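You operate a simulated robot arm through the tools that you are given. There is no shell and no other tool.

Carry out the task below with a simulated two-armed robot. There is one attempt and no reset: what you move stays moved.

## Task
Trace the drawing on the light box with the blue pen.
Fine: tracing sheet over it, silver weight on the sheet, light on; stand the pen back in its block. Set down upright: what you pick out.
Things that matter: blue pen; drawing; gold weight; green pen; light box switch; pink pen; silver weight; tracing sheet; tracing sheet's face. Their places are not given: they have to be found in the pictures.

Only the result counts: the job must be done as asked and must still hold three seconds after the hand-in. Knocking over, shifting, dropping, spilling or breaking anything else fails it. Flat cloth is picked up by pressing the open fingertips on it (5 to 10 N) and closing them slowly along it; thin cloth reads only 2 to 8 mm in the jaws.

## Robot
Two 7-joint arms with fingered hands on one trunk that stands fixed in place. Base frame: the origin is at the foot of the trunk, x ahead of it, y to its left, z up. Units: m, rad, N and s.
The left shoulder is at [0.05, 0.214, 0.869], the right one opposite. With the tool pointing down near the work surface each hand reaches from about 0.42 to 0.9 m from the base axis, measured 20 degrees to its own side. Payload 3 kg a hand.
The TCP of each hand is the grasp point between the finger pads, 0.026 m short of the fingertips. In the tool frame z runs along the fingers and y along their closing line. The gripper opens to 0.132 m; its body begins 0.073 m behind the TCP. The gripper is a hand of 3 fingers: y runs from the thumb to the fingers, the wrist lies at [0, 0, -0.229] in the tool frame, and closing takes about 1.5 s.
Orientation is that of the tool frame in the base frame, as a unit quaternion [w, x, y, z]. With the fingers straight down and closing along the base's y, the tool's x points along the base's -x, its y along +y and its z along -z.

## Interface
- The arms move only by the tool jog_arm. It takes "left_steps", "right_steps" or both (then of equal length, played together; a hand with none holds still); each is text: rows parted by semicolons, each of 6 numbers parted by spaces: the shift along the base's x, y, z in m, then the turn, a rotation vector about the base's x, y, z in rad. In form: dx dy dz ax ay az; .... A call has 1 to 20 rows; each row shifts and turns the commanded pose from where the row before left it. "left_jaw" and "right_jaw" are, for a hand that has rows, the gripper command, from -1 (shut) to 1 (fully open), values between in proportion, set as the call begins (left out, the last holds). A row lasts 0.2 s, in which the tool goes at most 0.05 m and 0.15 rad; a call with a longer step from one row to the next is refused whole, and so is a gripper value outside its range. A pose out of reach is approached as far as the arm can. The call stops where the force on the tool passes 40 N (or 10 N more than at its start, if that is more) or the arm is blocked; 0.2 s more then pass. Each finger travels about 0.072 m/s and halts on what it meets, pressing with about 30 N; the grip force reading is that of the motor and also rises with nothing between the fingers. The clock runs only during rows and for 0.2 s after the last one: add rows that do not move to give the fingers time. It gives the time, the measured TCP pose, the force on the tool (base axes), the opening and the grip force at its end, in the units of the frame above (readings bear some noise), with the torque about the TCP (base axes, N m) and any sound that the robot's microphone picked up.
- Cameras (640 x 400 px; columns grow to the right, rows downward): "scene" is now at [0.0196, -0.0381, 1.5056]; the picture's right is [-0.49, -0.87, 0.00], its down [-0.61, 0.34, -0.71] and it looks along [0.62, -0.35, -0.70] (base axes); focal length 332 px, centre (320, 200). "left" rides on the left gripper at [-0.061, 0.003, -0.092] in its tool frame; the picture's right is [-0.05, -1.00, 0.00], its down [0.83, -0.04, -0.56] and it looks along [0.55, -0.03, 0.83] (tool axes); focal length 230 px, centre (320, 200). "right" rides on the right gripper at [0.062, 0.003, -0.092] in its tool frame; the picture's right is [-0.05, 1.00, 0.00], its down [-0.83, -0.04, -0.56] and it looks along [-0.55, -0.03, 0.83] (tool axes); focal length 230 px, centre (320, 200).
- grab_frame(camera): a new picture of that camera. No time passes.
- move_fingers(finger1, finger2, thumb_bend, hand): sets how far each is bent, from 0 (flat) to 1 (curled in); at 0.3 the hand is open as for a grip, at 0.7 the pads meet at the TCP. One left out holds its place. A second passes; each finger stops where it meets its share of the squeeze, and holds until it gets a number again. A gripper value or a shape takes the hand back. It gives what a move gives, with no picture; readings hold the bend of each and the force on the fingers (four entries, about 0 where the hand has none), thumb and palm.
- hand_shape(shape, hand): the hand has 3 fingers and takes this shape, open, in about a second: jaw (thumb against the fingers, like two jaws); tri (thumb and two fingers); tip (a fingertip pinch); poke (one finger out to press); point (the index stretched); flat (the hand flat); cup (the hand cupped); fist (a fist). The gripper value then closes the fingers along that shape, each until it touches; the sizes above hold for jaw. It gives what a move gives, with no picture.
- head_to(pan, tilt): turns the head with the scene camera to pan (to the left, within 1.501 rad either way) and tilt (down, from -0.506 to 1.204), counted from straight ahead of the robot. It gives what a move gives.
- measure_at(camera, pixels): for up to 12 pixels [column, row] of the newest picture of that camera ("zoom" is the newest enlarged one), the place [x, y, z] in the base frame of the surface seen there, good to about 0.002 m, but the place of the scene camera against the robot may be out by one fixed shift of up to 0.018 m in any direction. No time passes.
- zoom(camera, box): a new picture of the part [left, top, right, bottom] of that camera's present view, enlarged. No time passes.
- job_done(): hands the job in; it is judged then, once.

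Unless the task says otherwise, let go and move clear before handing in.

The tools are called after "Request:" as a command line: name --argument value ..., lists and objects as JSON in quotes. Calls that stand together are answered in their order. jog_arm: Moves the arms, as the interface text tells. Its arguments: {"type":"object","properties":{"left_steps":{"type":"string"},"left_jaw":{"type":"number"},"right_steps":{"type":"string"},"right_jaw":{"type":"number"}},"required":[]} The other tools are called the same way: hand_shape (shape, hand) gives the hand a shape; move_fingers (finger1, finger2, thumb_bend, hand) moves the fingers one by one; head_to (pan, tilt) turns the head that bears the scene camera; grab_frame (camera) takes a picture; measure_at (camera, pixels) gives the place of the surface under pixels of a picture; zoom (camera, box) takes an enlarged picture of a part of a camera's view; job_done () hands the job in.

At the start:

```text
t: 0.0
left_eef_pos: [0.5316, -0.0475, 1.1105]
left_orientation: [0.0, 0.206, 0.978, 0.0]
left_wrist_force: [0.4, -0.9, 0.3]
left_moment: [0.0, -0.02, 0.0]
left_finger_gap: 0.1318
left_finger_force: 0.0
left_shape: jaw
left_bend: [0.3, 0.3, 0.3]
left_finger forces: [0.0, 0.1, 0.1, 0.0, 0.0, 0.0]
right_eef_pos: [0.458, -0.5205, 1.1395]
right_orientation: [0.0, 0.208, 0.978, 0.0]
right_wrist_force: [-0.2, -0.4, -0.6]
right_moment: [0.01, -0.03, 0.01]
right_finger_gap: 0.1319
right_finger_force: 0.1
right_shape: jaw
right_bend: [0.3, 0.3, 0.3]
right_finger forces: [0.1, 0.1, 0.0, 0.0, 0.0, 0.0]
head pan, tilt (commanded): [-0.51, 0.775]
```

scene: 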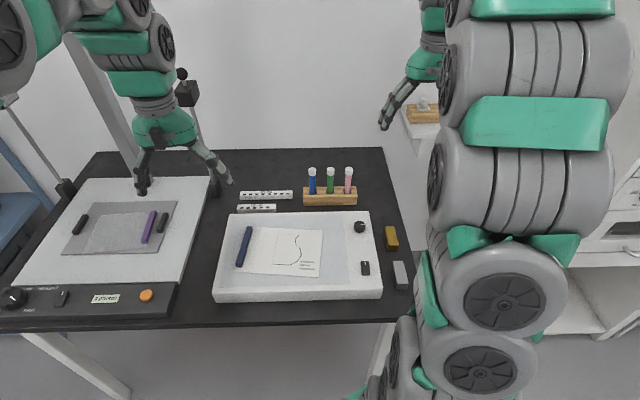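
right: 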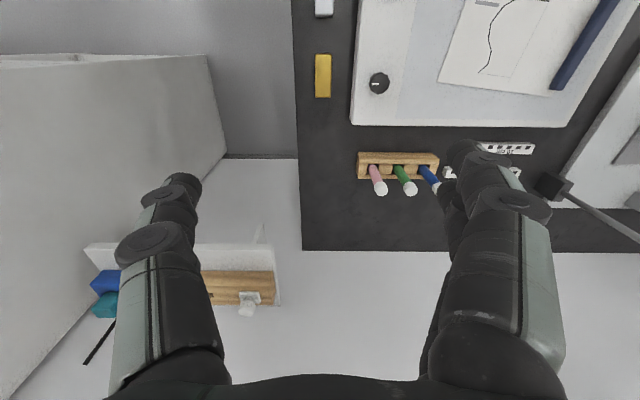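
left: 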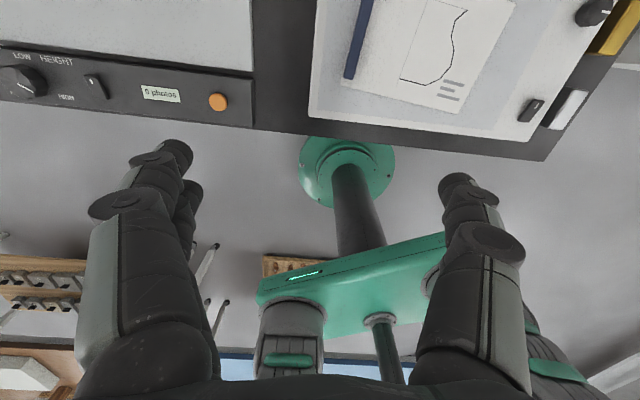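

The scene picture shows the light box around (300,255) with a drawing at (293,250), a dark blue rolled item at (244,247), pens in a block at (330,185), and gold/silver blocks at (391,238) and (401,275). I'll zoom in for detail.

Request:
zoom --camera "scene" --box '[200, 150, 430, 310]'

Request:
zoom --camera "scene" --box '[0, 150, 230, 330]'

Request:
zoom --camera "left" --box '[300, 0, 640, 170]'

Request:
zoom --camera "right" --box '[290, 0, 640, 220]'

```text
2.50 times, centred on (315, 230) of scene
```

zoom: 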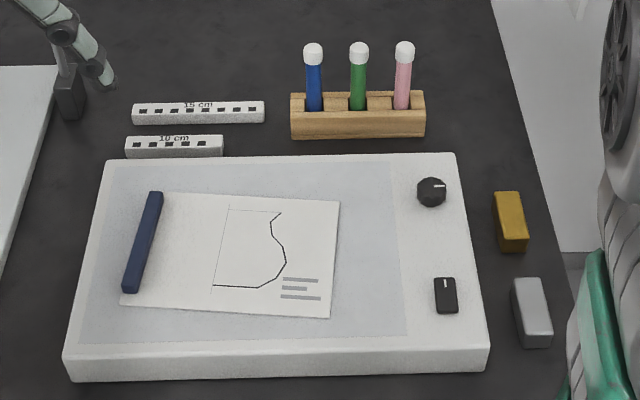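

```text
2.22 times, centred on (115, 240) of scene
```

zoom: 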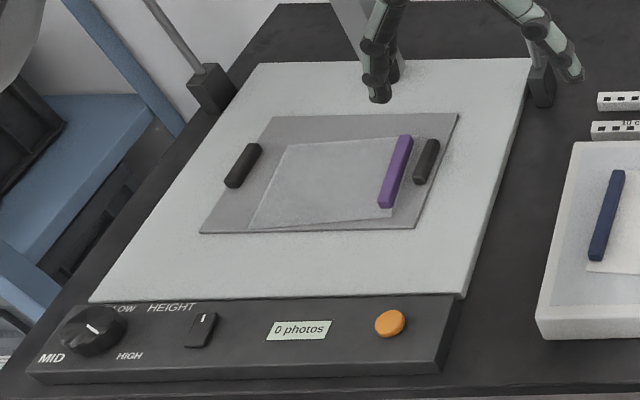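

```text
1.88 times, centred on (470, 85) of left
```

zoom: 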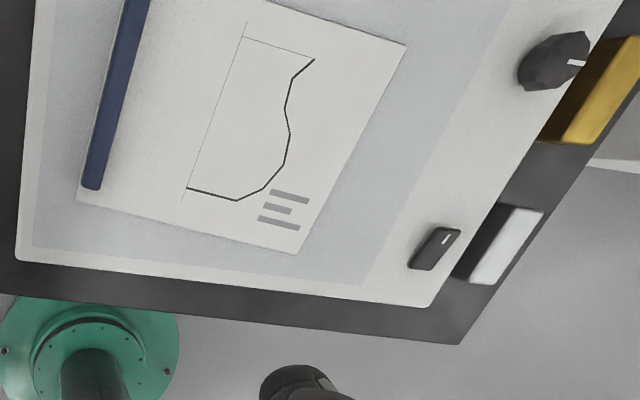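

```text
1.82 times, centred on (465, 110) of right
```

zoom: 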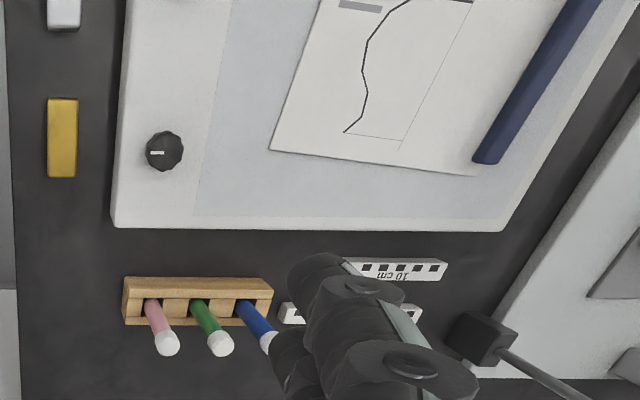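

The tracing sheet seems to be the translucent sheet with the purple strip on the left board near (118,230). I'll zoom closer on that and look from other head angles.

Request:
zoom --camera "scene" --box '[60, 185, 190, 265]'

Request:
zoom --camera "left" --box '[0, 0, 320, 200]'

Request:
head_to --pan 0.1 --tilt 0.85

Request:
grab_frame --camera "scene"

```text
4.92 times, centred on (125, 225) of scene
```

zoom: 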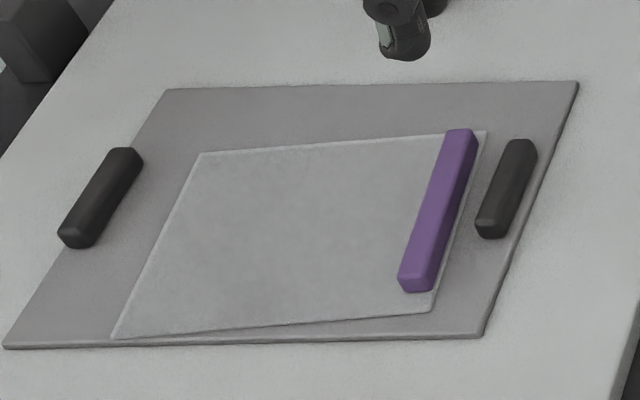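

```text
2.00 times, centred on (160, 100) of left
```

zoom: 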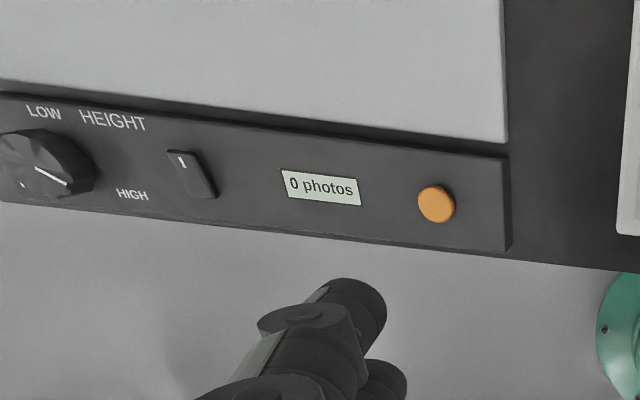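

```text
t: 1.0
left_eef_pos: [0.5305, -0.0468, 1.1094]
left_orientation: [-0.001, 0.207, 0.978, 0.0]
left_wrist_force: [0.7, -0.2, -1.3]
left_moment: [0.02, 0.0, 0.02]
left_finger_gap: 0.1318
left_finger_force: 0.1
left_shape: jaw
left_bend: [0.3, 0.3, 0.3]
left_finger forces: [0.0, 0.0, 0.1, 0.1, 0.0, 0.0]
right_eef_pos: [0.4575, -0.5217, 1.1399]
right_orientation: [0.0, 0.207, 0.978, 0.0]
right_wrist_force: [0.6, 0.0, -0.6]
right_moment: [0.02, 0.01, -0.02]
right_finger_gap: 0.1317
right_finger_force: 0.1
right_shape: jaw
right_bend: [0.3, 0.3, 0.3]
right_finger forces: [0.0, 0.0, 0.0, 0.0, 0.0, 0.1]
head pan, tilt (commanded): [0.099, 0.85]
```

```text
taken
```

scene: 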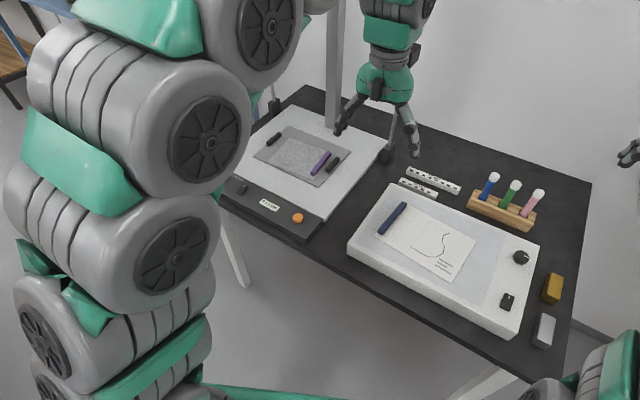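

The head view now shows the board with the sheet (290,155), pens (512,195), light box (440,250) and weights (553,288), (543,330). I'll measure key places with the scene camera and the wrist cameras to compare.

Request:
measure_at --camera "scene" --pixels '[[273, 139], [333, 164], [321, 162], [290, 155], [296, 217], [487, 192], [512, 198], [535, 206], [553, 288], [543, 330], [508, 302], [392, 218]]'

Request:
grab_frame --camera "left"

Request:
measure_at --camera "left" --pixels '[[531, 110], [571, 109], [615, 30], [593, 12], [400, 79], [467, 10], [447, 20], [436, 86], [217, 101], [530, 142]]'

Request:
measure_at --camera "right" --pixels '[[322, 75], [324, 8], [379, 82], [381, 188], [410, 187], [437, 188], [397, 158], [360, 160], [437, 162], [585, 45], [510, 148], [480, 72]]'

```text
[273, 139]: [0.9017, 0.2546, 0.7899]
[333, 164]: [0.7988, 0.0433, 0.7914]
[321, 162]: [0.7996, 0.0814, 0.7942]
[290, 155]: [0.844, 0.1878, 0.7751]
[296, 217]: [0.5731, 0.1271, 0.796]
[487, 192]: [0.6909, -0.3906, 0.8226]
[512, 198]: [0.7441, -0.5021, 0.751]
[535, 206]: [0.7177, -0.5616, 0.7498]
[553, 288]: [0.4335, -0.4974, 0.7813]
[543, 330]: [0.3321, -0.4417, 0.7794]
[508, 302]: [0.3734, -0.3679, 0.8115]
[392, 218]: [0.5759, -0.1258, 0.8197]
```

```text
taken
```

left: 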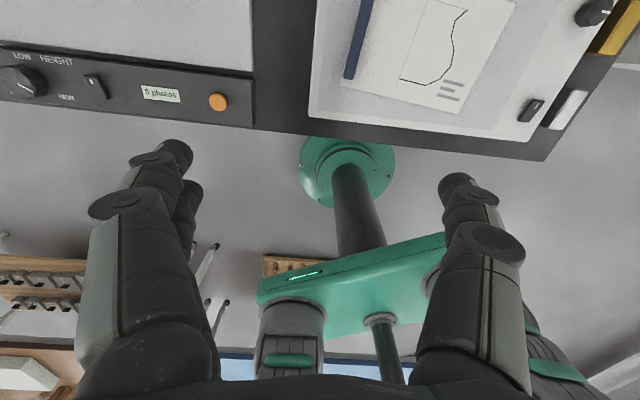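

```text
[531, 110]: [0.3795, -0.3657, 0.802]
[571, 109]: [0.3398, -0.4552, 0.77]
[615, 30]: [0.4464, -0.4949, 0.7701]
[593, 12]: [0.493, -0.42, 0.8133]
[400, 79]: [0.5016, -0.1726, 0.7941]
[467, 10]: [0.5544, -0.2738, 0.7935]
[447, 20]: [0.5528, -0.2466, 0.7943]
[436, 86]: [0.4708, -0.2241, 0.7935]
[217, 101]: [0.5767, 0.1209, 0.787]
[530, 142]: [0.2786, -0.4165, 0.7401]
```

```text
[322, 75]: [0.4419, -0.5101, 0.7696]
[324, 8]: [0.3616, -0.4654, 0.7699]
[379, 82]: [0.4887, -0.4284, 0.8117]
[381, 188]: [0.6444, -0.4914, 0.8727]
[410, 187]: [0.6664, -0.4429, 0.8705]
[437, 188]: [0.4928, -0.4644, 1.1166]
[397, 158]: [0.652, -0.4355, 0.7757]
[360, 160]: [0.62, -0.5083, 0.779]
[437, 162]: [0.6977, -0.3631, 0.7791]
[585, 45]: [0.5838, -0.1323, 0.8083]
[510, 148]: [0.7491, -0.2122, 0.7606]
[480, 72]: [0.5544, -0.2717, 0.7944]
```

The scene camera reads about (-0.004, +0.006, +0.009) off from the wrist camera on the orange button. Next I look higher to see the copy stand's column, camera and lights before reaching in.

Request:
head_to --pan 0.0 --tilt 0.45

Request:
grab_frame --camera "scene"

Request:
head_to --pan -0.35 --tilt 0.6

Request:
grab_frame --camera "scene"

```text
t: 1.9
left_eef_pos: [0.532, -0.0478, 1.1087]
left_orientation: [0.0, 0.207, 0.978, 0.0]
left_wrist_force: [-0.3, -0.5, 0.5]
left_moment: [-0.01, -0.04, -0.03]
left_finger_gap: 0.1319
left_finger_force: 0.2
left_shape: jaw
left_bend: [0.3, 0.3, 0.3]
left_finger forces: [0.0, 0.0, 0.1, 0.0, 0.1, 0.0]
right_eef_pos: [0.4572, -0.5212, 1.1387]
right_orientation: [0.0, 0.207, 0.978, 0.0]
right_wrist_force: [-1.1, -0.2, -0.4]
right_moment: [0.02, -0.01, 0.01]
right_finger_gap: 0.1319
right_finger_force: 0.1
right_shape: jaw
right_bend: [0.3, 0.3, 0.3]
right_finger forces: [0.0, 0.0, 0.1, 0.0, 0.0, 0.0]
head pan, tilt (commanded): [0.0, 0.45]
```

```text
taken
```

scene: 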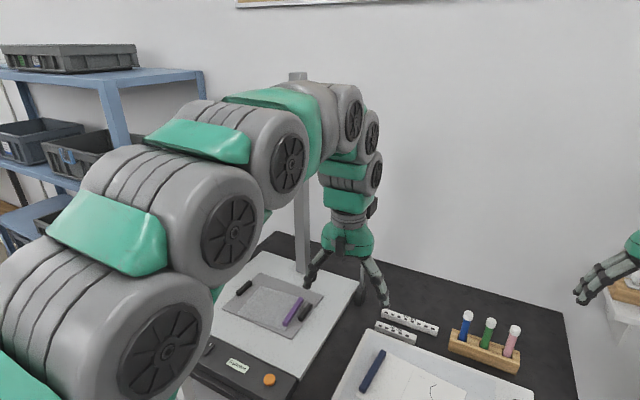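

```text
t: 2.7
left_eef_pos: [0.5301, -0.0482, 1.1099]
left_orientation: [0.0, 0.207, 0.978, 0.0]
left_wrist_force: [-0.3, 1.1, -0.6]
left_moment: [-0.01, 0.03, 0.02]
left_finger_gap: 0.132
left_finger_force: 0.0
left_shape: jaw
left_bend: [0.3, 0.3, 0.3]
left_finger forces: [0.0, 0.0, 0.0, 0.0, 0.0, 0.0]
right_eef_pos: [0.4573, -0.5207, 1.1398]
right_orientation: [0.0, 0.208, 0.978, -0.001]
right_wrist_force: [-0.3, 0.1, 0.3]
right_moment: [-0.01, 0.01, -0.03]
right_finger_gap: 0.1321
right_finger_force: 0.1
right_shape: jaw
right_bend: [0.3, 0.3, 0.3]
right_finger forces: [0.1, 0.1, 0.0, 0.1, 0.1, 0.0]
head pan, tilt (commanded): [-0.351, 0.6]
```

```text
taken
```

scene: 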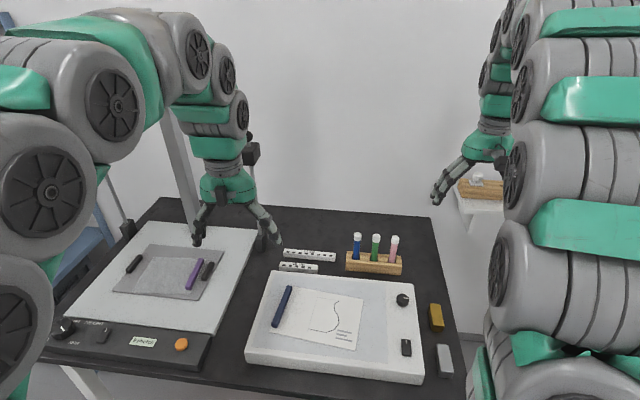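

The left arm hides the copy stand's column. I'll draw the left hand back a little and tilt it forward so its own camera looks down on the copy stand.

Request:
jog_arm --left_steps "-0.02 0.02 0.01 0 -0.15 0; -0.02 0.02 0.01 0 -0.15 0; -0.02 0.02 0.01 0 -0.15 0; -0.02 0.02 0.01 0 -0.15 0; 0 0.02 0.0 0 -0.15 0; 0 0 0 0 0 0"

Request:
grab_frame --camera "left"

Request:
grab_frame --camera "scene"

```text
t: 4.1
left_eef_pos: [0.4498, 0.0526, 1.1512]
left_orientation: [0.359, 0.192, 0.91, 0.076]
left_wrist_force: [0.1, -0.1, 0.0]
left_moment: [-0.01, -0.03, -0.02]
left_finger_gap: 0.1318
left_finger_force: 0.0
left_shape: jaw
left_bend: [0.3, 0.3, 0.3]
left_finger forces: [0.0, 0.0, 0.0, 0.1, 0.0, 0.0]
right_eef_pos: [0.4582, -0.5218, 1.1392]
right_orientation: [0.0, 0.208, 0.978, 0.0]
right_wrist_force: [0.0, 0.9, -0.2]
right_moment: [0.03, 0.0, 0.0]
right_finger_gap: 0.1318
right_finger_force: 0.0
right_shape: jaw
right_bend: [0.3, 0.3, 0.3]
right_finger forces: [0.0, 0.0, 0.0, 0.0, 0.0, 0.0]
head pan, tilt (commanded): [-0.351, 0.6]
```

```text
taken
```

left: 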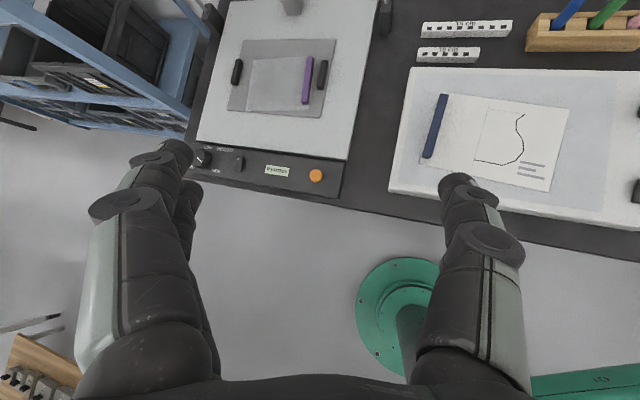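

```text
taken
```

scene: 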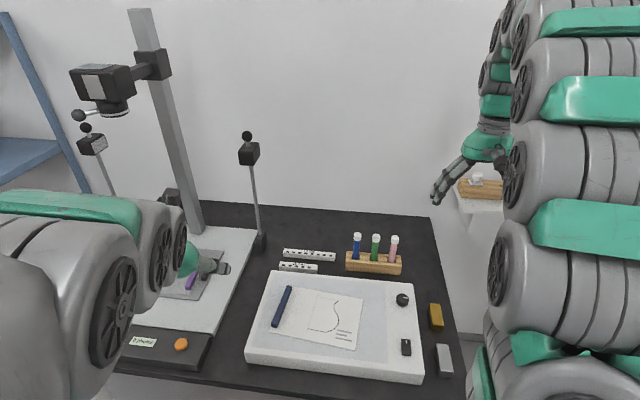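

Now the copy stand's camera (100,85), column (170,120) and the side lights (248,150), (92,145) show. I'll measure them and zoom into the sheet with the left camera.

Request:
measure_at --camera "scene" --pixels '[[115, 112], [100, 70], [152, 65], [160, 110], [195, 222], [248, 155], [255, 200], [262, 240], [92, 145], [110, 185], [85, 115]]'

Request:
zoom --camera "left" --box '[190, 0, 400, 130]'

Request:
zoom --camera "left" --box '[400, 60, 640, 220]'

Request:
measure_at --camera "left" --pixels '[[307, 80], [310, 60], [305, 100], [253, 58], [247, 110], [322, 75], [237, 72], [245, 40], [340, 40], [323, 116], [227, 112], [280, 85]]'

```text
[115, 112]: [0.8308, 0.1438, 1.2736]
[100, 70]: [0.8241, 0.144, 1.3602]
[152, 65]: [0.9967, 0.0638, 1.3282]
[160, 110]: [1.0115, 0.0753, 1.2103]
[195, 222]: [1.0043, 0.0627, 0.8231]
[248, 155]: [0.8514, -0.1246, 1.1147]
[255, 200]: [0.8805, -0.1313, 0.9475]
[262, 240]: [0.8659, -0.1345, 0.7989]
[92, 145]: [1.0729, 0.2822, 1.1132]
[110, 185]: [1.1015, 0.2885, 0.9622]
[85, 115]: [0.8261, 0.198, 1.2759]
```

```text
3.05 times, centred on (295, 65) of left
```

zoom: 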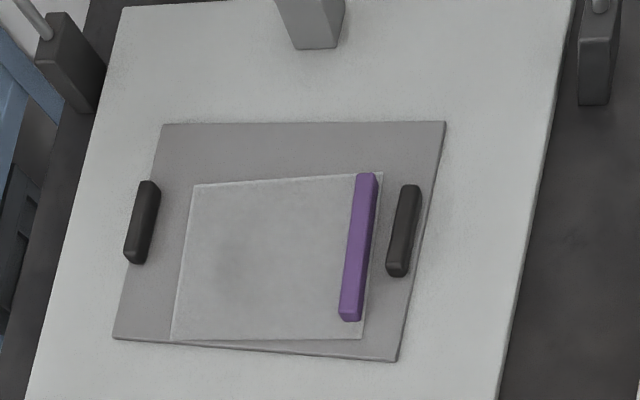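

```text
2.50 times, centred on (520, 140) of left
```

zoom: 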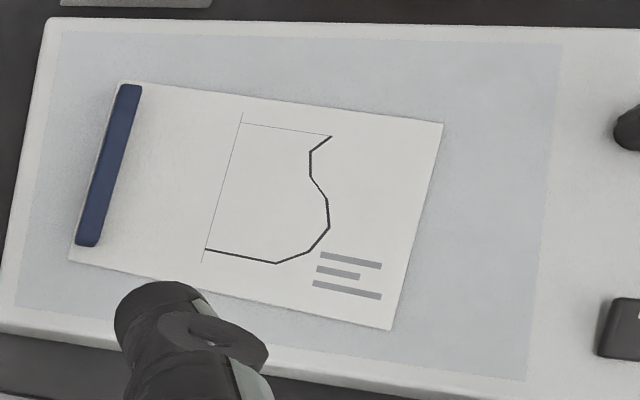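

```text
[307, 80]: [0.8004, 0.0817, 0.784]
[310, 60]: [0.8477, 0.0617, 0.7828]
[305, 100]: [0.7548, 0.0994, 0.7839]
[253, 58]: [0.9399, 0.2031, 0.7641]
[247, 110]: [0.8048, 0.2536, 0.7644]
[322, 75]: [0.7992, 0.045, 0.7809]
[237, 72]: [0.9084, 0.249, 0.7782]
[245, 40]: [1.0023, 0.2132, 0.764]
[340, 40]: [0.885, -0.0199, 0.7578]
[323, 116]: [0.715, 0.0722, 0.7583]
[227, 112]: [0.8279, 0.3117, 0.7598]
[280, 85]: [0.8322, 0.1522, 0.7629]
```

The sheet lies on a grey plate with two black handles; its purple bar is at about (0.80, 0.08, 0.784), the handle at (0.80, 0.045). Now I measure the drawing in the zoom picture (newest zoom = light box).

Request:
measure_at --camera "zoom" --pixels '[[122, 82], [442, 124], [391, 328], [70, 261], [131, 88], [86, 243], [332, 136], [310, 152], [311, 177], [327, 199], [329, 227], [310, 251]]'

Request:
measure_at --camera "zoom" --pixels '[[276, 263], [205, 249], [243, 112], [201, 263], [243, 122], [50, 20], [560, 45], [20, 300], [615, 325], [350, 275], [621, 300], [632, 350]]'

Request:
zoom --camera "left" --box '[220, 30, 350, 120]'

```text
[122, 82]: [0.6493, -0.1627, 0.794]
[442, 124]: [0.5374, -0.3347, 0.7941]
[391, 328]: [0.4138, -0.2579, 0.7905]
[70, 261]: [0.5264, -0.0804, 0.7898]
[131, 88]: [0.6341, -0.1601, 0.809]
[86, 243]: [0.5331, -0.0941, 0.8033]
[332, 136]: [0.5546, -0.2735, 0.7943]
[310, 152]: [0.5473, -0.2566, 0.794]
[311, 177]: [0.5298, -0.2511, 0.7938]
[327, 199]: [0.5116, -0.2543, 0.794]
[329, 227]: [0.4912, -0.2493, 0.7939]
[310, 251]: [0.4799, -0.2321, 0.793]
```

```text
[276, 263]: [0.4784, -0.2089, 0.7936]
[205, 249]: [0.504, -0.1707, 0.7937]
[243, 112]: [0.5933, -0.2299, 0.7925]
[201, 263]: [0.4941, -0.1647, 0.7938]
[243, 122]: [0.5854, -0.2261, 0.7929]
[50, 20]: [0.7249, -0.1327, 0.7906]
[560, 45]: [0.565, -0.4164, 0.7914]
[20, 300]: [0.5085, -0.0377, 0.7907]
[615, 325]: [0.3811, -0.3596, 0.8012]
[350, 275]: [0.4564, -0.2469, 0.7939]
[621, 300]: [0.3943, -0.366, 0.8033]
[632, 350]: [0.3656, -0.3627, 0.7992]
```

```text
4.44 times, centred on (285, 75) of left
```

zoom: 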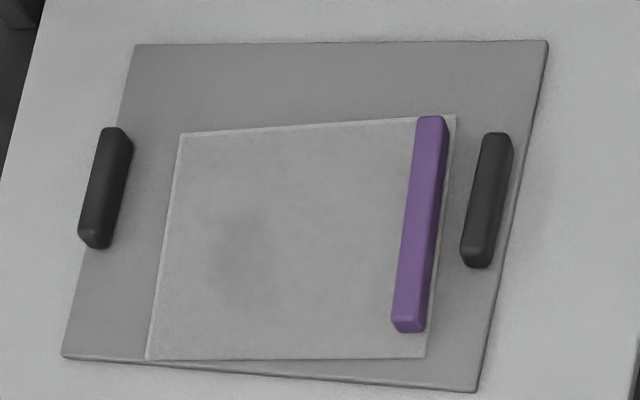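

I now measure the sheet's corners, bar ends and handle ends in this newest zoom.

Request:
measure_at --camera "zoom" --pixels '[[182, 134], [455, 116], [425, 356], [148, 357], [433, 119], [408, 325], [497, 135], [477, 262], [115, 130], [95, 242], [548, 42], [476, 390]]'

Request:
measure_at --camera "zoom" --pixels '[[137, 46], [63, 356], [300, 240], [420, 345], [300, 365], [170, 250], [450, 300], [130, 300], [420, 220], [428, 240], [415, 240], [580, 250]]'

```text
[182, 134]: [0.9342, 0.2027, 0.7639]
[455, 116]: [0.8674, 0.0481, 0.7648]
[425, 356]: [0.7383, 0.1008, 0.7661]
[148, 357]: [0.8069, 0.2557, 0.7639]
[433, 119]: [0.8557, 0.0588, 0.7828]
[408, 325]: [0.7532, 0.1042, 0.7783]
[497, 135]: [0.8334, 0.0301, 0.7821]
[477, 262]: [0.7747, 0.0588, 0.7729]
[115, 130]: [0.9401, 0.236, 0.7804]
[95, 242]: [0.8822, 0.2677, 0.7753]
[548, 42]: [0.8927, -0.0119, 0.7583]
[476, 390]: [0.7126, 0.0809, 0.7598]
```

```text
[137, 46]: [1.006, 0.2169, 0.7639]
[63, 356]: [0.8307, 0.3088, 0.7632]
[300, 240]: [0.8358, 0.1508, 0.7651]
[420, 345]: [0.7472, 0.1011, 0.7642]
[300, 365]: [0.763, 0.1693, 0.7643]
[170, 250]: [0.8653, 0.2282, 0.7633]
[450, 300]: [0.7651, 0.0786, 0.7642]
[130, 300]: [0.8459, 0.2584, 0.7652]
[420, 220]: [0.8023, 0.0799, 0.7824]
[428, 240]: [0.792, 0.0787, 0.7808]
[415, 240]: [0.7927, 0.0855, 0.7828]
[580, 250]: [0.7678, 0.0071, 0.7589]
```

Sheet is about 0.17 x 0.14 m with its bar along the right edge (direction ≈(0.92,-0.38)); drawing is 0.205 x 0.147 m. I'll bring the left hand down low in front of the copy stand, untilted, then preview the jaw and pinch shapes there.

Request:
jog_arm --left_steps "0.01 0.006 -0.04 0 0.15 0; 0.01 0.006 -0.04 0 0.15 0; 0.01 0.006 -0.04 0 0.15 0; 0.01 0.006 -0.04 -0.06 -0.137 0; 0.01 0.006 -0.04 -0.06 -0.137 0; 0 0 0 0 0 0"

Request:
grab_frame --camera "left"

Request:
grab_frame --camera "scene"

```text
t: 5.5
left_eef_pos: [0.5054, 0.0807, 0.9533]
left_orientation: [0.288, 0.19, 0.939, 0.001]
left_wrist_force: [0.5, 0.2, -0.1]
left_moment: [0.02, -0.02, 0.0]
left_finger_gap: 0.1319
left_finger_force: 0.1
left_shape: jaw
left_bend: [0.3, 0.3, 0.3]
left_finger forces: [0.1, 0.0, 0.1, 0.0, 0.0, 0.0]
left hand out of reach, approached as far as the arm can: row 5
right_eef_pos: [0.4573, -0.5216, 1.1394]
right_orientation: [0.0, 0.207, 0.978, 0.0]
right_wrist_force: [0.5, -0.8, -0.1]
right_moment: [0.05, -0.02, -0.01]
right_finger_gap: 0.1318
right_finger_force: 0.0
right_shape: jaw
right_bend: [0.3, 0.3, 0.3]
right_finger forces: [0.0, 0.0, 0.0, 0.1, 0.0, 0.1]
head pan, tilt (commanded): [-0.351, 0.6]
```

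```text
taken
```

left: 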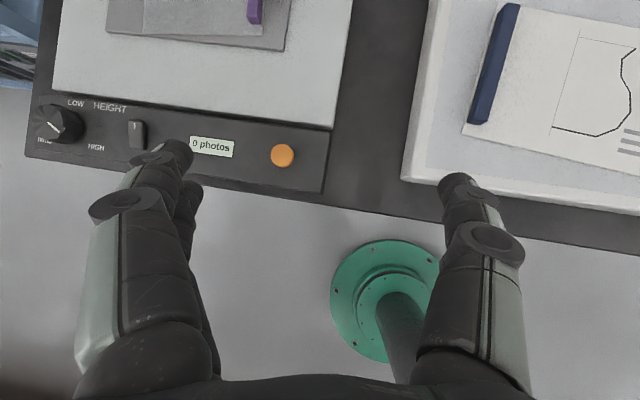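

```text
taken
```

scene: 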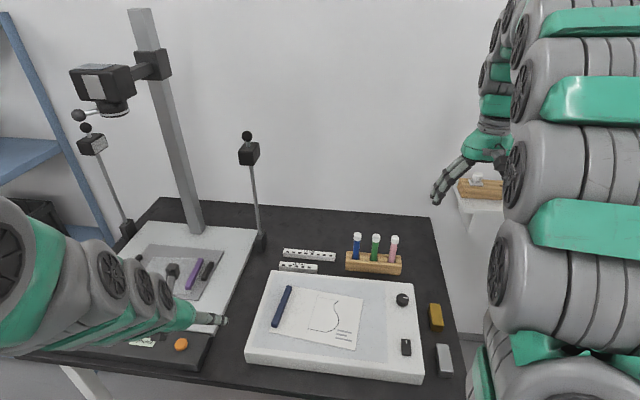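

The hand is tilted about 0.58 rad near its inner reach. I'll move it forward toward the bar, settling to a 0.3 rad tilt, hovering well above at z≈0.91.

Request:
jog_arm --left_steps "0.04 0.002 -0.005 0.0017 0.0993 -0.0123; 0.04 0.002 -0.005 0.0017 0.0993 -0.0123; 0.04 0.002 -0.01 0.0017 0.0993 -0.0123; 0.04 0.002 -0.01 0 0 0; 0.04 0.002 -0.01 0 0 0; 0.03 0.002 0 0 0 0; 0 0 0 0 0 0"

Request:
grab_frame --camera "left"

Request:
grab_frame --camera "scene"

```text
t: 7.1
left_eef_pos: [0.7377, 0.0937, 0.9134]
left_orientation: [0.145, 0.206, 0.967, -0.03]
left_wrist_force: [0.3, -0.2, 0.2]
left_moment: [0.0, 0.02, 0.02]
left_finger_gap: 0.1317
left_finger_force: 0.0
left_shape: jaw
left_bend: [0.3, 0.3, 0.3]
left_finger forces: [0.0, 0.0, 0.0, 0.0, 0.0, 0.0]
right_eef_pos: [0.4581, -0.5202, 1.1378]
right_orientation: [-0.001, 0.207, 0.978, 0.0]
right_wrist_force: [0.9, 0.0, -0.3]
right_moment: [0.03, 0.0, -0.02]
right_finger_gap: 0.1319
right_finger_force: 0.0
right_shape: jaw
right_bend: [0.3, 0.3, 0.3]
right_finger forces: [0.1, 0.0, 0.0, 0.0, 0.0, 0.0]
head pan, tilt (commanded): [-0.351, 0.6]
```

```text
taken
```

left: 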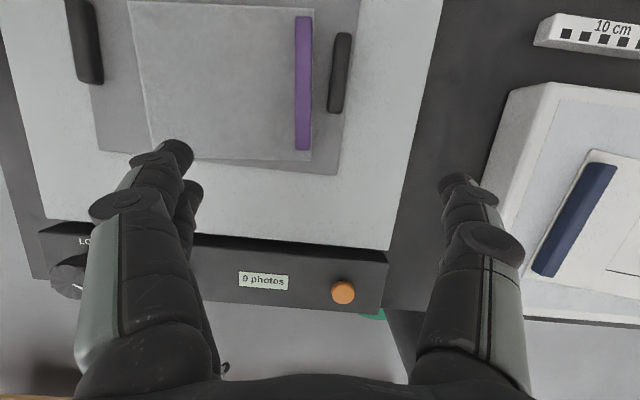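

```text
taken
```

scene: 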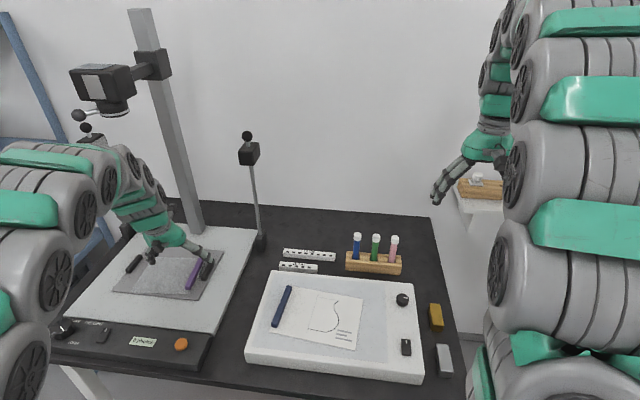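

The view over the sheet is good: bar at (303,15)-(303,148), black handle at (340,35)-(338,112). Measuring those precisely now.

Request:
zoom --camera "left" --box '[220, 0, 380, 100]'

Request:
measure_at --camera "left" --pixels '[[303, 20], [303, 80], [303, 144], [297, 80], [309, 80], [346, 35], [336, 110], [332, 110], [335, 60], [312, 155], [155, 150], [330, 150]]'

Request:
zoom --camera "left" --box '[240, 90, 400, 190]'

```text
4.00 times, centred on (300, 50) of left
```

zoom: 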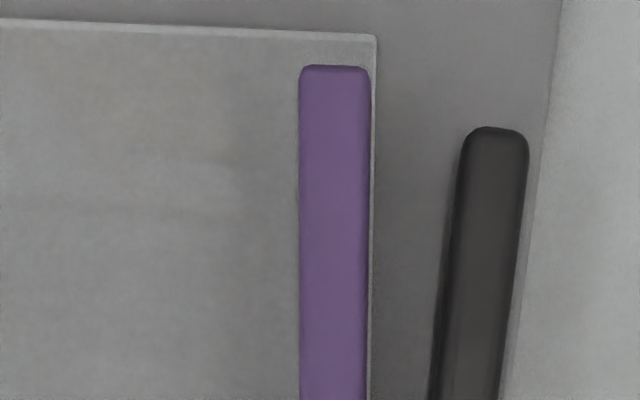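

```text
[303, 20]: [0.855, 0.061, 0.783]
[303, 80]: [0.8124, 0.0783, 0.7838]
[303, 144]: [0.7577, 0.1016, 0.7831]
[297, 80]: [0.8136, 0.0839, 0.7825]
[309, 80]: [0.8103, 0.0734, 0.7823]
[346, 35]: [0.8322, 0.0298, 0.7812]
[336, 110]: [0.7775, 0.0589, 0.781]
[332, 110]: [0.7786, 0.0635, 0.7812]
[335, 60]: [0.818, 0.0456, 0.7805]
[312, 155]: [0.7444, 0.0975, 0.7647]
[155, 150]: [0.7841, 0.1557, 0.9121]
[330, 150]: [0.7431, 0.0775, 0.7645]
```

```text
4.00 times, centred on (320, 140) of left
```

zoom: 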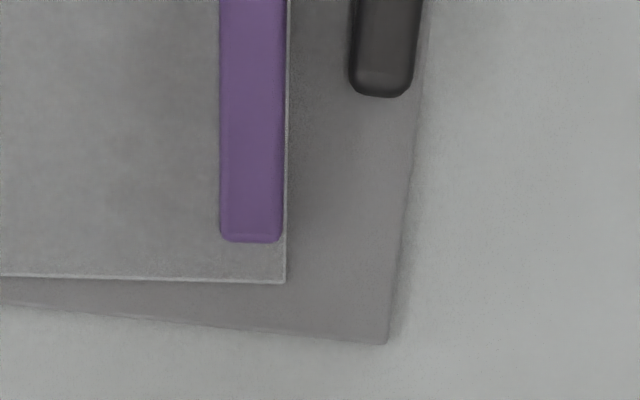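

Bar runs from (0.755,0.1025) to (0.856,0.060), top 0.783; the handle starts ~34 mm from the bar's near end with only ~15 mm gap. I'll measure the fingertips to know their spacing.

Request:
measure_at --camera "left" --pixels '[[180, 148], [185, 160], [192, 188], [200, 195], [455, 182], [445, 188], [470, 182], [455, 177], [130, 205], [480, 240]]'

Request:
zoom --camera "left" --box '[80, 120, 240, 220]'

Request:
zoom --camera "scene" --box '[110, 200, 260, 300]'

```text
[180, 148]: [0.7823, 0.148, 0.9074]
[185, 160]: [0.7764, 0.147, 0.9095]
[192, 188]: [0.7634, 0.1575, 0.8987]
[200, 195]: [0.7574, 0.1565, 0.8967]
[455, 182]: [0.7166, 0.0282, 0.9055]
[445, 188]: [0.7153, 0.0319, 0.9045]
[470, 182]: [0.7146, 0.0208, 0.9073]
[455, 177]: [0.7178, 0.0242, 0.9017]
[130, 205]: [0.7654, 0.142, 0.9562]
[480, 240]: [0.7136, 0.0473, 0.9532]
```

```text
4.00 times, centred on (160, 170) of left
```

zoom: 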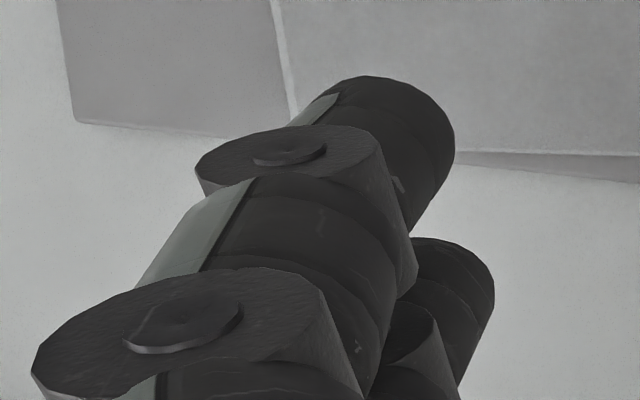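

```text
4.00 times, centred on (185, 250) of scene
```

zoom: 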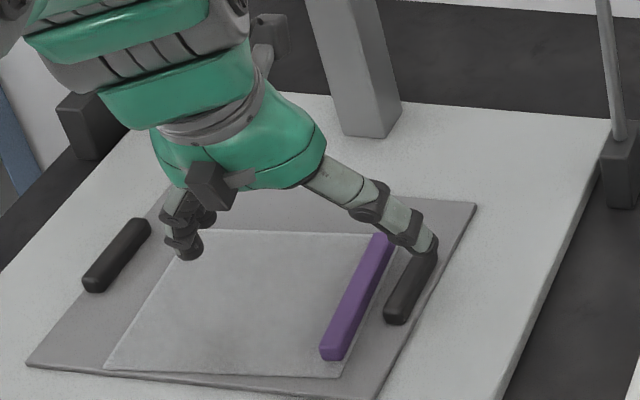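

Fingers are ~22 mm thick, spaced ±12 mm, with the single thumb on the handle side. I'll narrow the jaws to about 0.045 m in the air and look at where the tips sit.

Request:
jog_arm --left_steps "0 0 0 0 0 0; 0 0 0 0 0 0; 0 0 0 0 0 0; 0 0 0 0 0 0; 0 0 0 0 0 0" --left_jaw -0.3

Request:
grab_frame --camera "left"

Request:
zoom --camera "scene" --box '[110, 200, 260, 300]'

```text
t: 8.3
left_eef_pos: [0.7363, 0.0938, 0.9138]
left_orientation: [0.145, 0.206, 0.967, -0.03]
left_wrist_force: [-0.2, -0.6, -0.2]
left_moment: [-0.01, 0.01, -0.01]
left_finger_gap: 0.0468
left_finger_force: 0.1
left_shape: jaw
left_bend: [0.73, 0.73, 0.7]
left_finger forces: [0.1, 0.1, 0.0, 0.0, 0.0, 0.0]
right_eef_pos: [0.458, -0.5204, 1.1385]
right_orientation: [-0.001, 0.207, 0.978, 0.0]
right_wrist_force: [0.1, -0.1, 0.5]
right_moment: [0.01, 0.0, -0.01]
right_finger_gap: 0.132
right_finger_force: 0.1
right_shape: jaw
right_bend: [0.3, 0.3, 0.3]
right_finger forces: [0.0, 0.1, 0.0, 0.1, 0.0, 0.0]
head pan, tilt (commanded): [-0.351, 0.6]
```

```text
taken
```

left: 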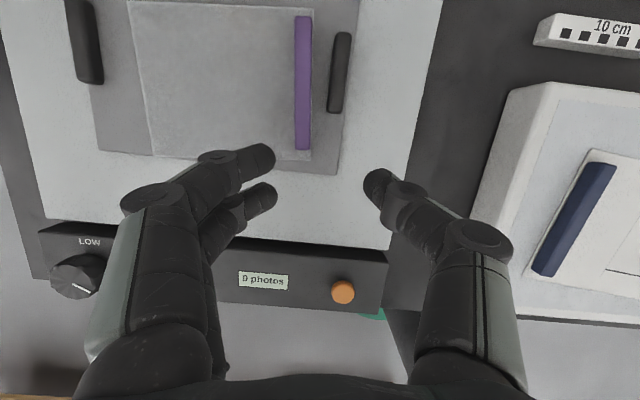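

```text
4.00 times, centred on (185, 250) of scene
```

zoom: 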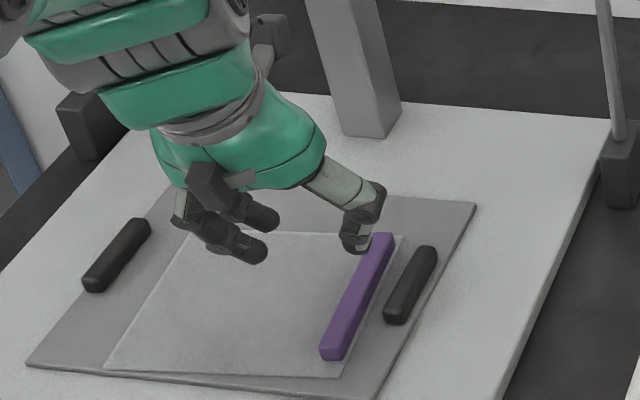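

The fingers curl as they close, so the tips come in almost sideways. I measure tip places to learn their height against the TCP.

Request:
measure_at --camera "left" --pixels '[[265, 152], [265, 162], [255, 148], [272, 158], [262, 190], [270, 195], [262, 205], [375, 178], [368, 185], [380, 195], [375, 200], [245, 165]]'

Request:
zoom --camera "left" --box '[190, 120, 430, 270]'

```text
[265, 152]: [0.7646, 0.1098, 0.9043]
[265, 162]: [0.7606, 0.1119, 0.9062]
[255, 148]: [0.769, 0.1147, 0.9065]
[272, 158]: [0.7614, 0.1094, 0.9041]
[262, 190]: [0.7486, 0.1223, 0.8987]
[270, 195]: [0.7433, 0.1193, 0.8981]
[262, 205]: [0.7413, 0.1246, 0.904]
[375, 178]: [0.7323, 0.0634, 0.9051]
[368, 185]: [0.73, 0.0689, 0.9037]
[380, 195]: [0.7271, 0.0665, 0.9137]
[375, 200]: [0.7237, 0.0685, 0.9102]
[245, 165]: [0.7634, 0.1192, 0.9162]
```

```text
2.67 times, centred on (310, 195) of left
```

zoom: 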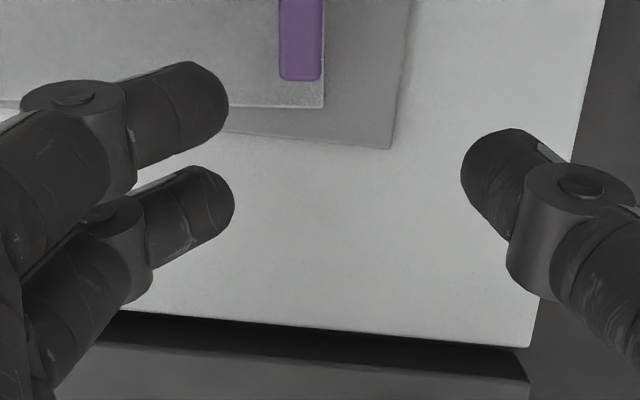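

I'll close further in the air to about the bar's width (0.016 m) to see the tip height at that opening.

Request:
jog_arm --left_steps "0 0 0 0 0 0; 0 0 0 0 0 0; 0 0 0 0 0 0" --left_jaw -0.75

Request:
grab_frame --camera "left"

Request:
zoom --camera "left" --box '[190, 120, 430, 270]'

Request:
zoom --camera "scene" --box '[130, 210, 250, 290]'

```text
t: 9.1
left_eef_pos: [0.7365, 0.0937, 0.9125]
left_orientation: [0.145, 0.205, 0.967, -0.03]
left_wrist_force: [0.1, -0.3, 0.3]
left_moment: [0.02, 0.03, 0.03]
left_finger_gap: 0.0168
left_finger_force: 0.1
left_shape: jaw
left_bend: [0.72, 0.72, 0.7]
left_finger forces: [0.0, 0.1, 0.0, 0.0, 0.1, 0.0]
right_eef_pos: [0.4567, -0.5217, 1.1389]
right_orientation: [0.001, 0.208, 0.978, 0.0]
right_wrist_force: [0.2, 0.3, 0.5]
right_moment: [0.0, 0.01, -0.02]
right_finger_gap: 0.1318
right_finger_force: 0.0
right_shape: jaw
right_bend: [0.3, 0.3, 0.3]
right_finger forces: [0.1, 0.0, 0.0, 0.0, 0.0, 0.0]
head pan, tilt (commanded): [-0.351, 0.6]
```

```text
taken
```

left: 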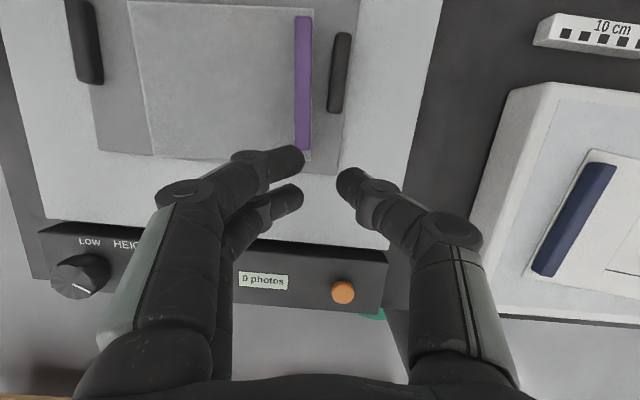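

```text
2.67 times, centred on (310, 195) of left
```

zoom: 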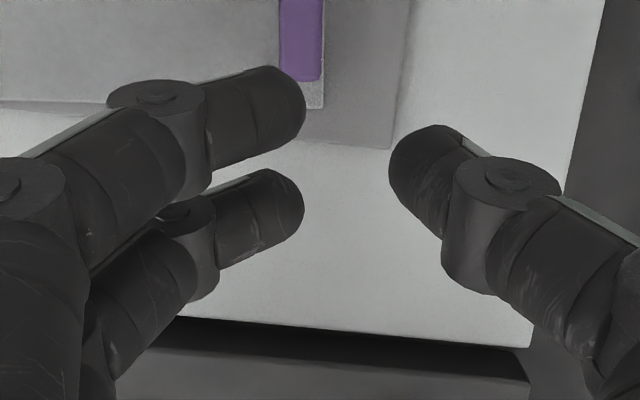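

```text
5.00 times, centred on (190, 250) of scene
```

zoom: 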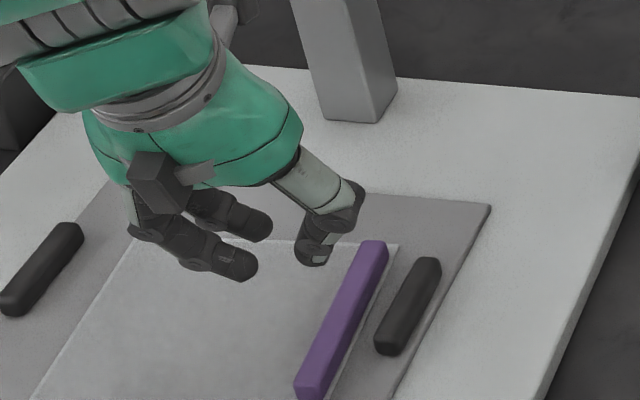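

Tips now visible at (303,155), (300,195) and thumb (345,180). Measure them.

Request:
measure_at --camera "left" --pixels '[[302, 155], [298, 150], [302, 160], [300, 192], [302, 198], [298, 205], [340, 178], [338, 185], [345, 172], [345, 192], [360, 205], [290, 175]]'

```text
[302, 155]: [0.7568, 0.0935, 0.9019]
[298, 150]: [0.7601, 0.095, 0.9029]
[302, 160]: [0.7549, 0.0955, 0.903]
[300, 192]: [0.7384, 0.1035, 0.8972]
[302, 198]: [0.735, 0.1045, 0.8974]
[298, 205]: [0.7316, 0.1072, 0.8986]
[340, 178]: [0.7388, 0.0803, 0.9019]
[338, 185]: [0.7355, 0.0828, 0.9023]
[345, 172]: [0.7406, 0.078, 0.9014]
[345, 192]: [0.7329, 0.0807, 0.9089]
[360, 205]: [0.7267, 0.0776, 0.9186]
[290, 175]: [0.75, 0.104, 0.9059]
```

Contact lies ~16 mm below the TCP. I'll reopen to ~0.046 m and bring the hand over the bar's near end at (0.768, 0.097), stopping at TCP z ≈ 0.81 for a check.

Request:
jog_arm --left_steps "0 0 0 0 0 0.02; 0.015 0.002 0 0 0 0; 0.016 0.0016 0 0 0 0; 0 0 -0.04 0 0 0; 0 0 -0.04 0 0 0; 0 0 -0.022 0 0 0; 0 0 0 0 0 0" --left_jaw -0.3

Request:
grab_frame --camera "left"

Request:
zoom --camera "scene" --box '[130, 210, 250, 290]'

```text
t: 10.7
left_eef_pos: [0.7673, 0.0965, 0.8125]
left_orientation: [0.146, 0.194, 0.97, -0.028]
left_wrist_force: [0.5, 0.5, -0.1]
left_moment: [0.01, -0.02, -0.02]
left_finger_gap: 0.0457
left_finger_force: 0.1
left_shape: jaw
left_bend: [0.73, 0.73, 0.7]
left_finger forces: [0.0, 0.1, 0.0, 0.0, 0.0, 0.1]
right_eef_pos: [0.4582, -0.5201, 1.139]
right_orientation: [0.0, 0.208, 0.978, 0.0]
right_wrist_force: [0.7, 0.2, 0.5]
right_moment: [0.01, 0.02, -0.01]
right_finger_gap: 0.1321
right_finger_force: 0.0
right_shape: jaw
right_bend: [0.3, 0.3, 0.3]
right_finger forces: [0.1, 0.0, 0.1, 0.0, 0.0, 0.0]
head pan, tilt (commanded): [-0.351, 0.6]
```

```text
taken
```

left: 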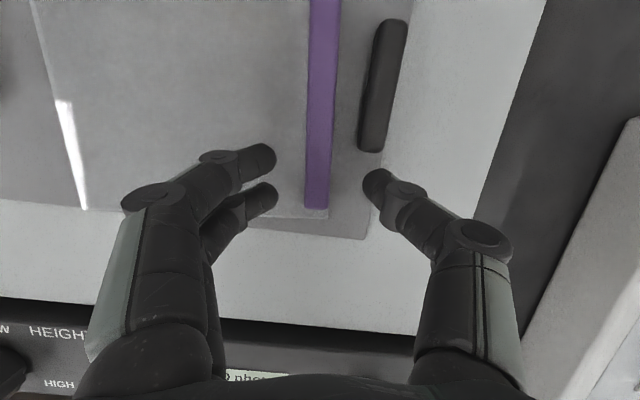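

```text
5.00 times, centred on (190, 250) of scene
```

zoom: 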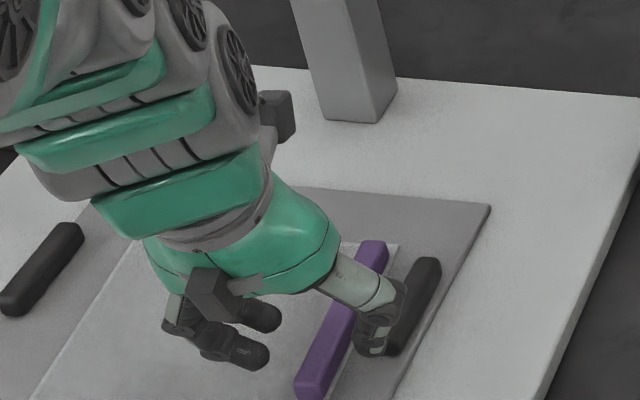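

The thumb (375,180) is just clear of the handle's end (370,150) and the bar is centred between tips. I lower the last 20 mm carefully.

Request:
jog_arm --left_steps "0 0 -0.007 0 0 0; 0 0 -0.007 0 0 0; 0 0 -0.005 0 0 0; 0 0 0 0 0 0"

Request:
grab_frame --camera "left"

Request:
zoom --camera "left" --box '[220, 100, 460, 250]'

```text
t: 11.7
left_eef_pos: [0.7701, 0.0968, 0.7943]
left_orientation: [0.149, 0.196, 0.969, -0.028]
left_wrist_force: [0.6, 2.8, 25.7]
left_moment: [0.95, -0.19, -0.08]
left_finger_gap: 0.0475
left_finger_force: 0.0
left_shape: jaw
left_bend: [0.73, 0.77, 0.7]
left_finger forces: [0.0, 26.5, 0.0, 0.0, 0.2, 0.0]
right_eef_pos: [0.4582, -0.5206, 1.1389]
right_orientation: [0.0, 0.207, 0.978, 0.0]
right_wrist_force: [-1.3, 0.5, -1.1]
right_moment: [0.03, 0.01, 0.02]
right_finger_gap: 0.1317
right_finger_force: 0.1
right_shape: jaw
right_bend: [0.3, 0.3, 0.3]
right_finger forces: [0.0, 0.0, 0.1, 0.1, 0.0, 0.0]
head pan, tilt (commanded): [-0.351, 0.6]
```

```text
taken
```

left: 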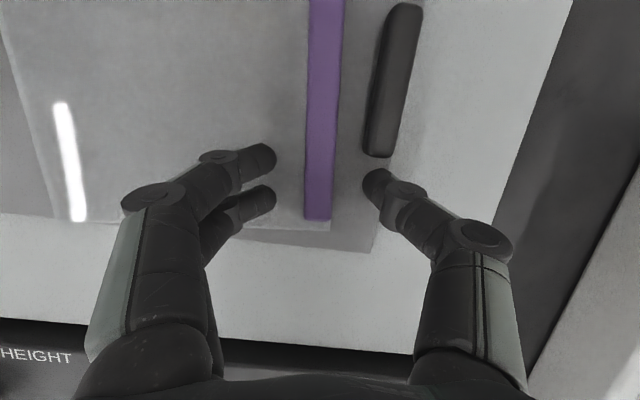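

```text
2.67 times, centred on (340, 175) of left
```

zoom: 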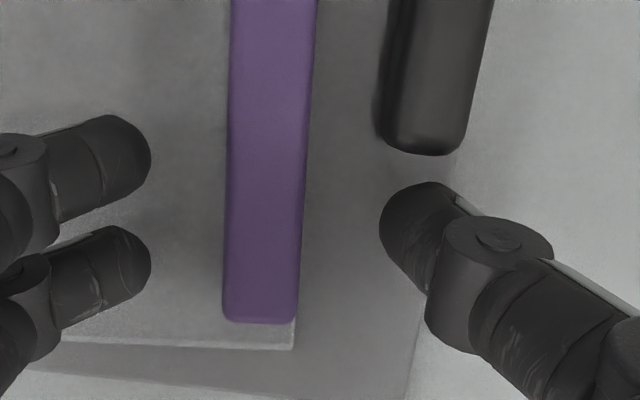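

Finger 2 is pressing the sheet with 26 N because of the tilt. I'll lift 10 mm at once, remove the tilt so all tips are level, and re-approach.

Request:
jog_arm --left_steps "0 0 0.012 0 0 0; 0 0 0.004 0.04 0.0915 0; 0 0 0 0.04 0.0915 0; 0 0 0 0.04 0.0915 0; 0.001 -0.001 0 0 0 0; 0 0 0 0 0 0"

Request:
grab_frame --camera "left"

```text
t: 13.1
left_eef_pos: [0.7678, 0.0955, 0.8085]
left_orientation: [-0.001, 0.198, 0.98, 0.003]
left_wrist_force: [0.3, 0.0, 0.3]
left_moment: [0.02, 0.05, 0.0]
left_finger_gap: 0.0458
left_finger_force: 0.2
left_shape: jaw
left_bend: [0.73, 0.74, 0.7]
left_finger forces: [0.0, 0.0, 0.1, 0.1, 0.0, 0.0]
right_eef_pos: [0.4572, -0.5217, 1.138]
right_orientation: [0.0, 0.206, 0.979, 0.0]
right_wrist_force: [-0.4, 0.0, 0.3]
right_moment: [0.04, -0.01, -0.03]
right_finger_gap: 0.1321
right_finger_force: 0.1
right_shape: jaw
right_bend: [0.3, 0.3, 0.3]
right_finger forces: [0.0, 0.0, 0.0, 0.1, 0.0, 0.0]
head pan, tilt (commanded): [-0.351, 0.6]
```

```text
taken
```

left: 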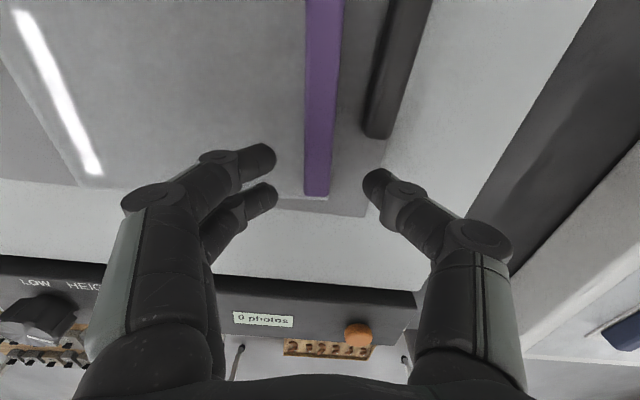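

The hand is now vertical and free of force. I check where the bar's near end and handle's end are now.

Request:
measure_at --camera "left" --pixels '[[316, 192], [305, 192], [329, 190], [318, 120], [305, 120], [333, 120], [370, 135], [378, 128], [328, 210], [300, 197]]'

Request:
zoom --camera "left" --box '[240, 80, 400, 230]'

```text
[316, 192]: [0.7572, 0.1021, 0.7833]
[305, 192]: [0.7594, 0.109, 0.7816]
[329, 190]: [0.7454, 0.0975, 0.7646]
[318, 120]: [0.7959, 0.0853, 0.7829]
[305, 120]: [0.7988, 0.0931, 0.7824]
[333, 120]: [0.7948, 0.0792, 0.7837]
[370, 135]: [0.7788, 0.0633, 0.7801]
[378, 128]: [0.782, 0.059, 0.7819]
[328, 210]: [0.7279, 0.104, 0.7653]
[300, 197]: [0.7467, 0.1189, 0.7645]
```

```text
2.67 times, centred on (320, 155) of left
```

zoom: 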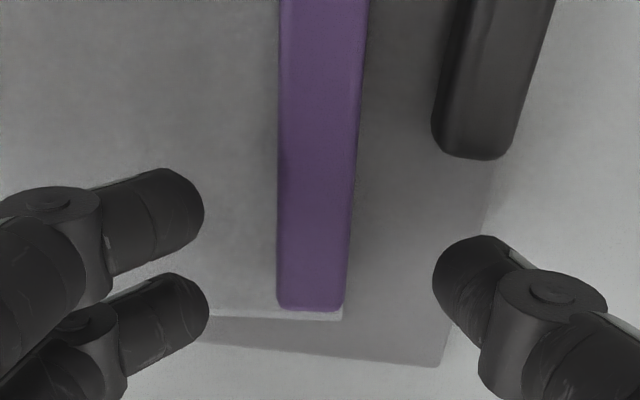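

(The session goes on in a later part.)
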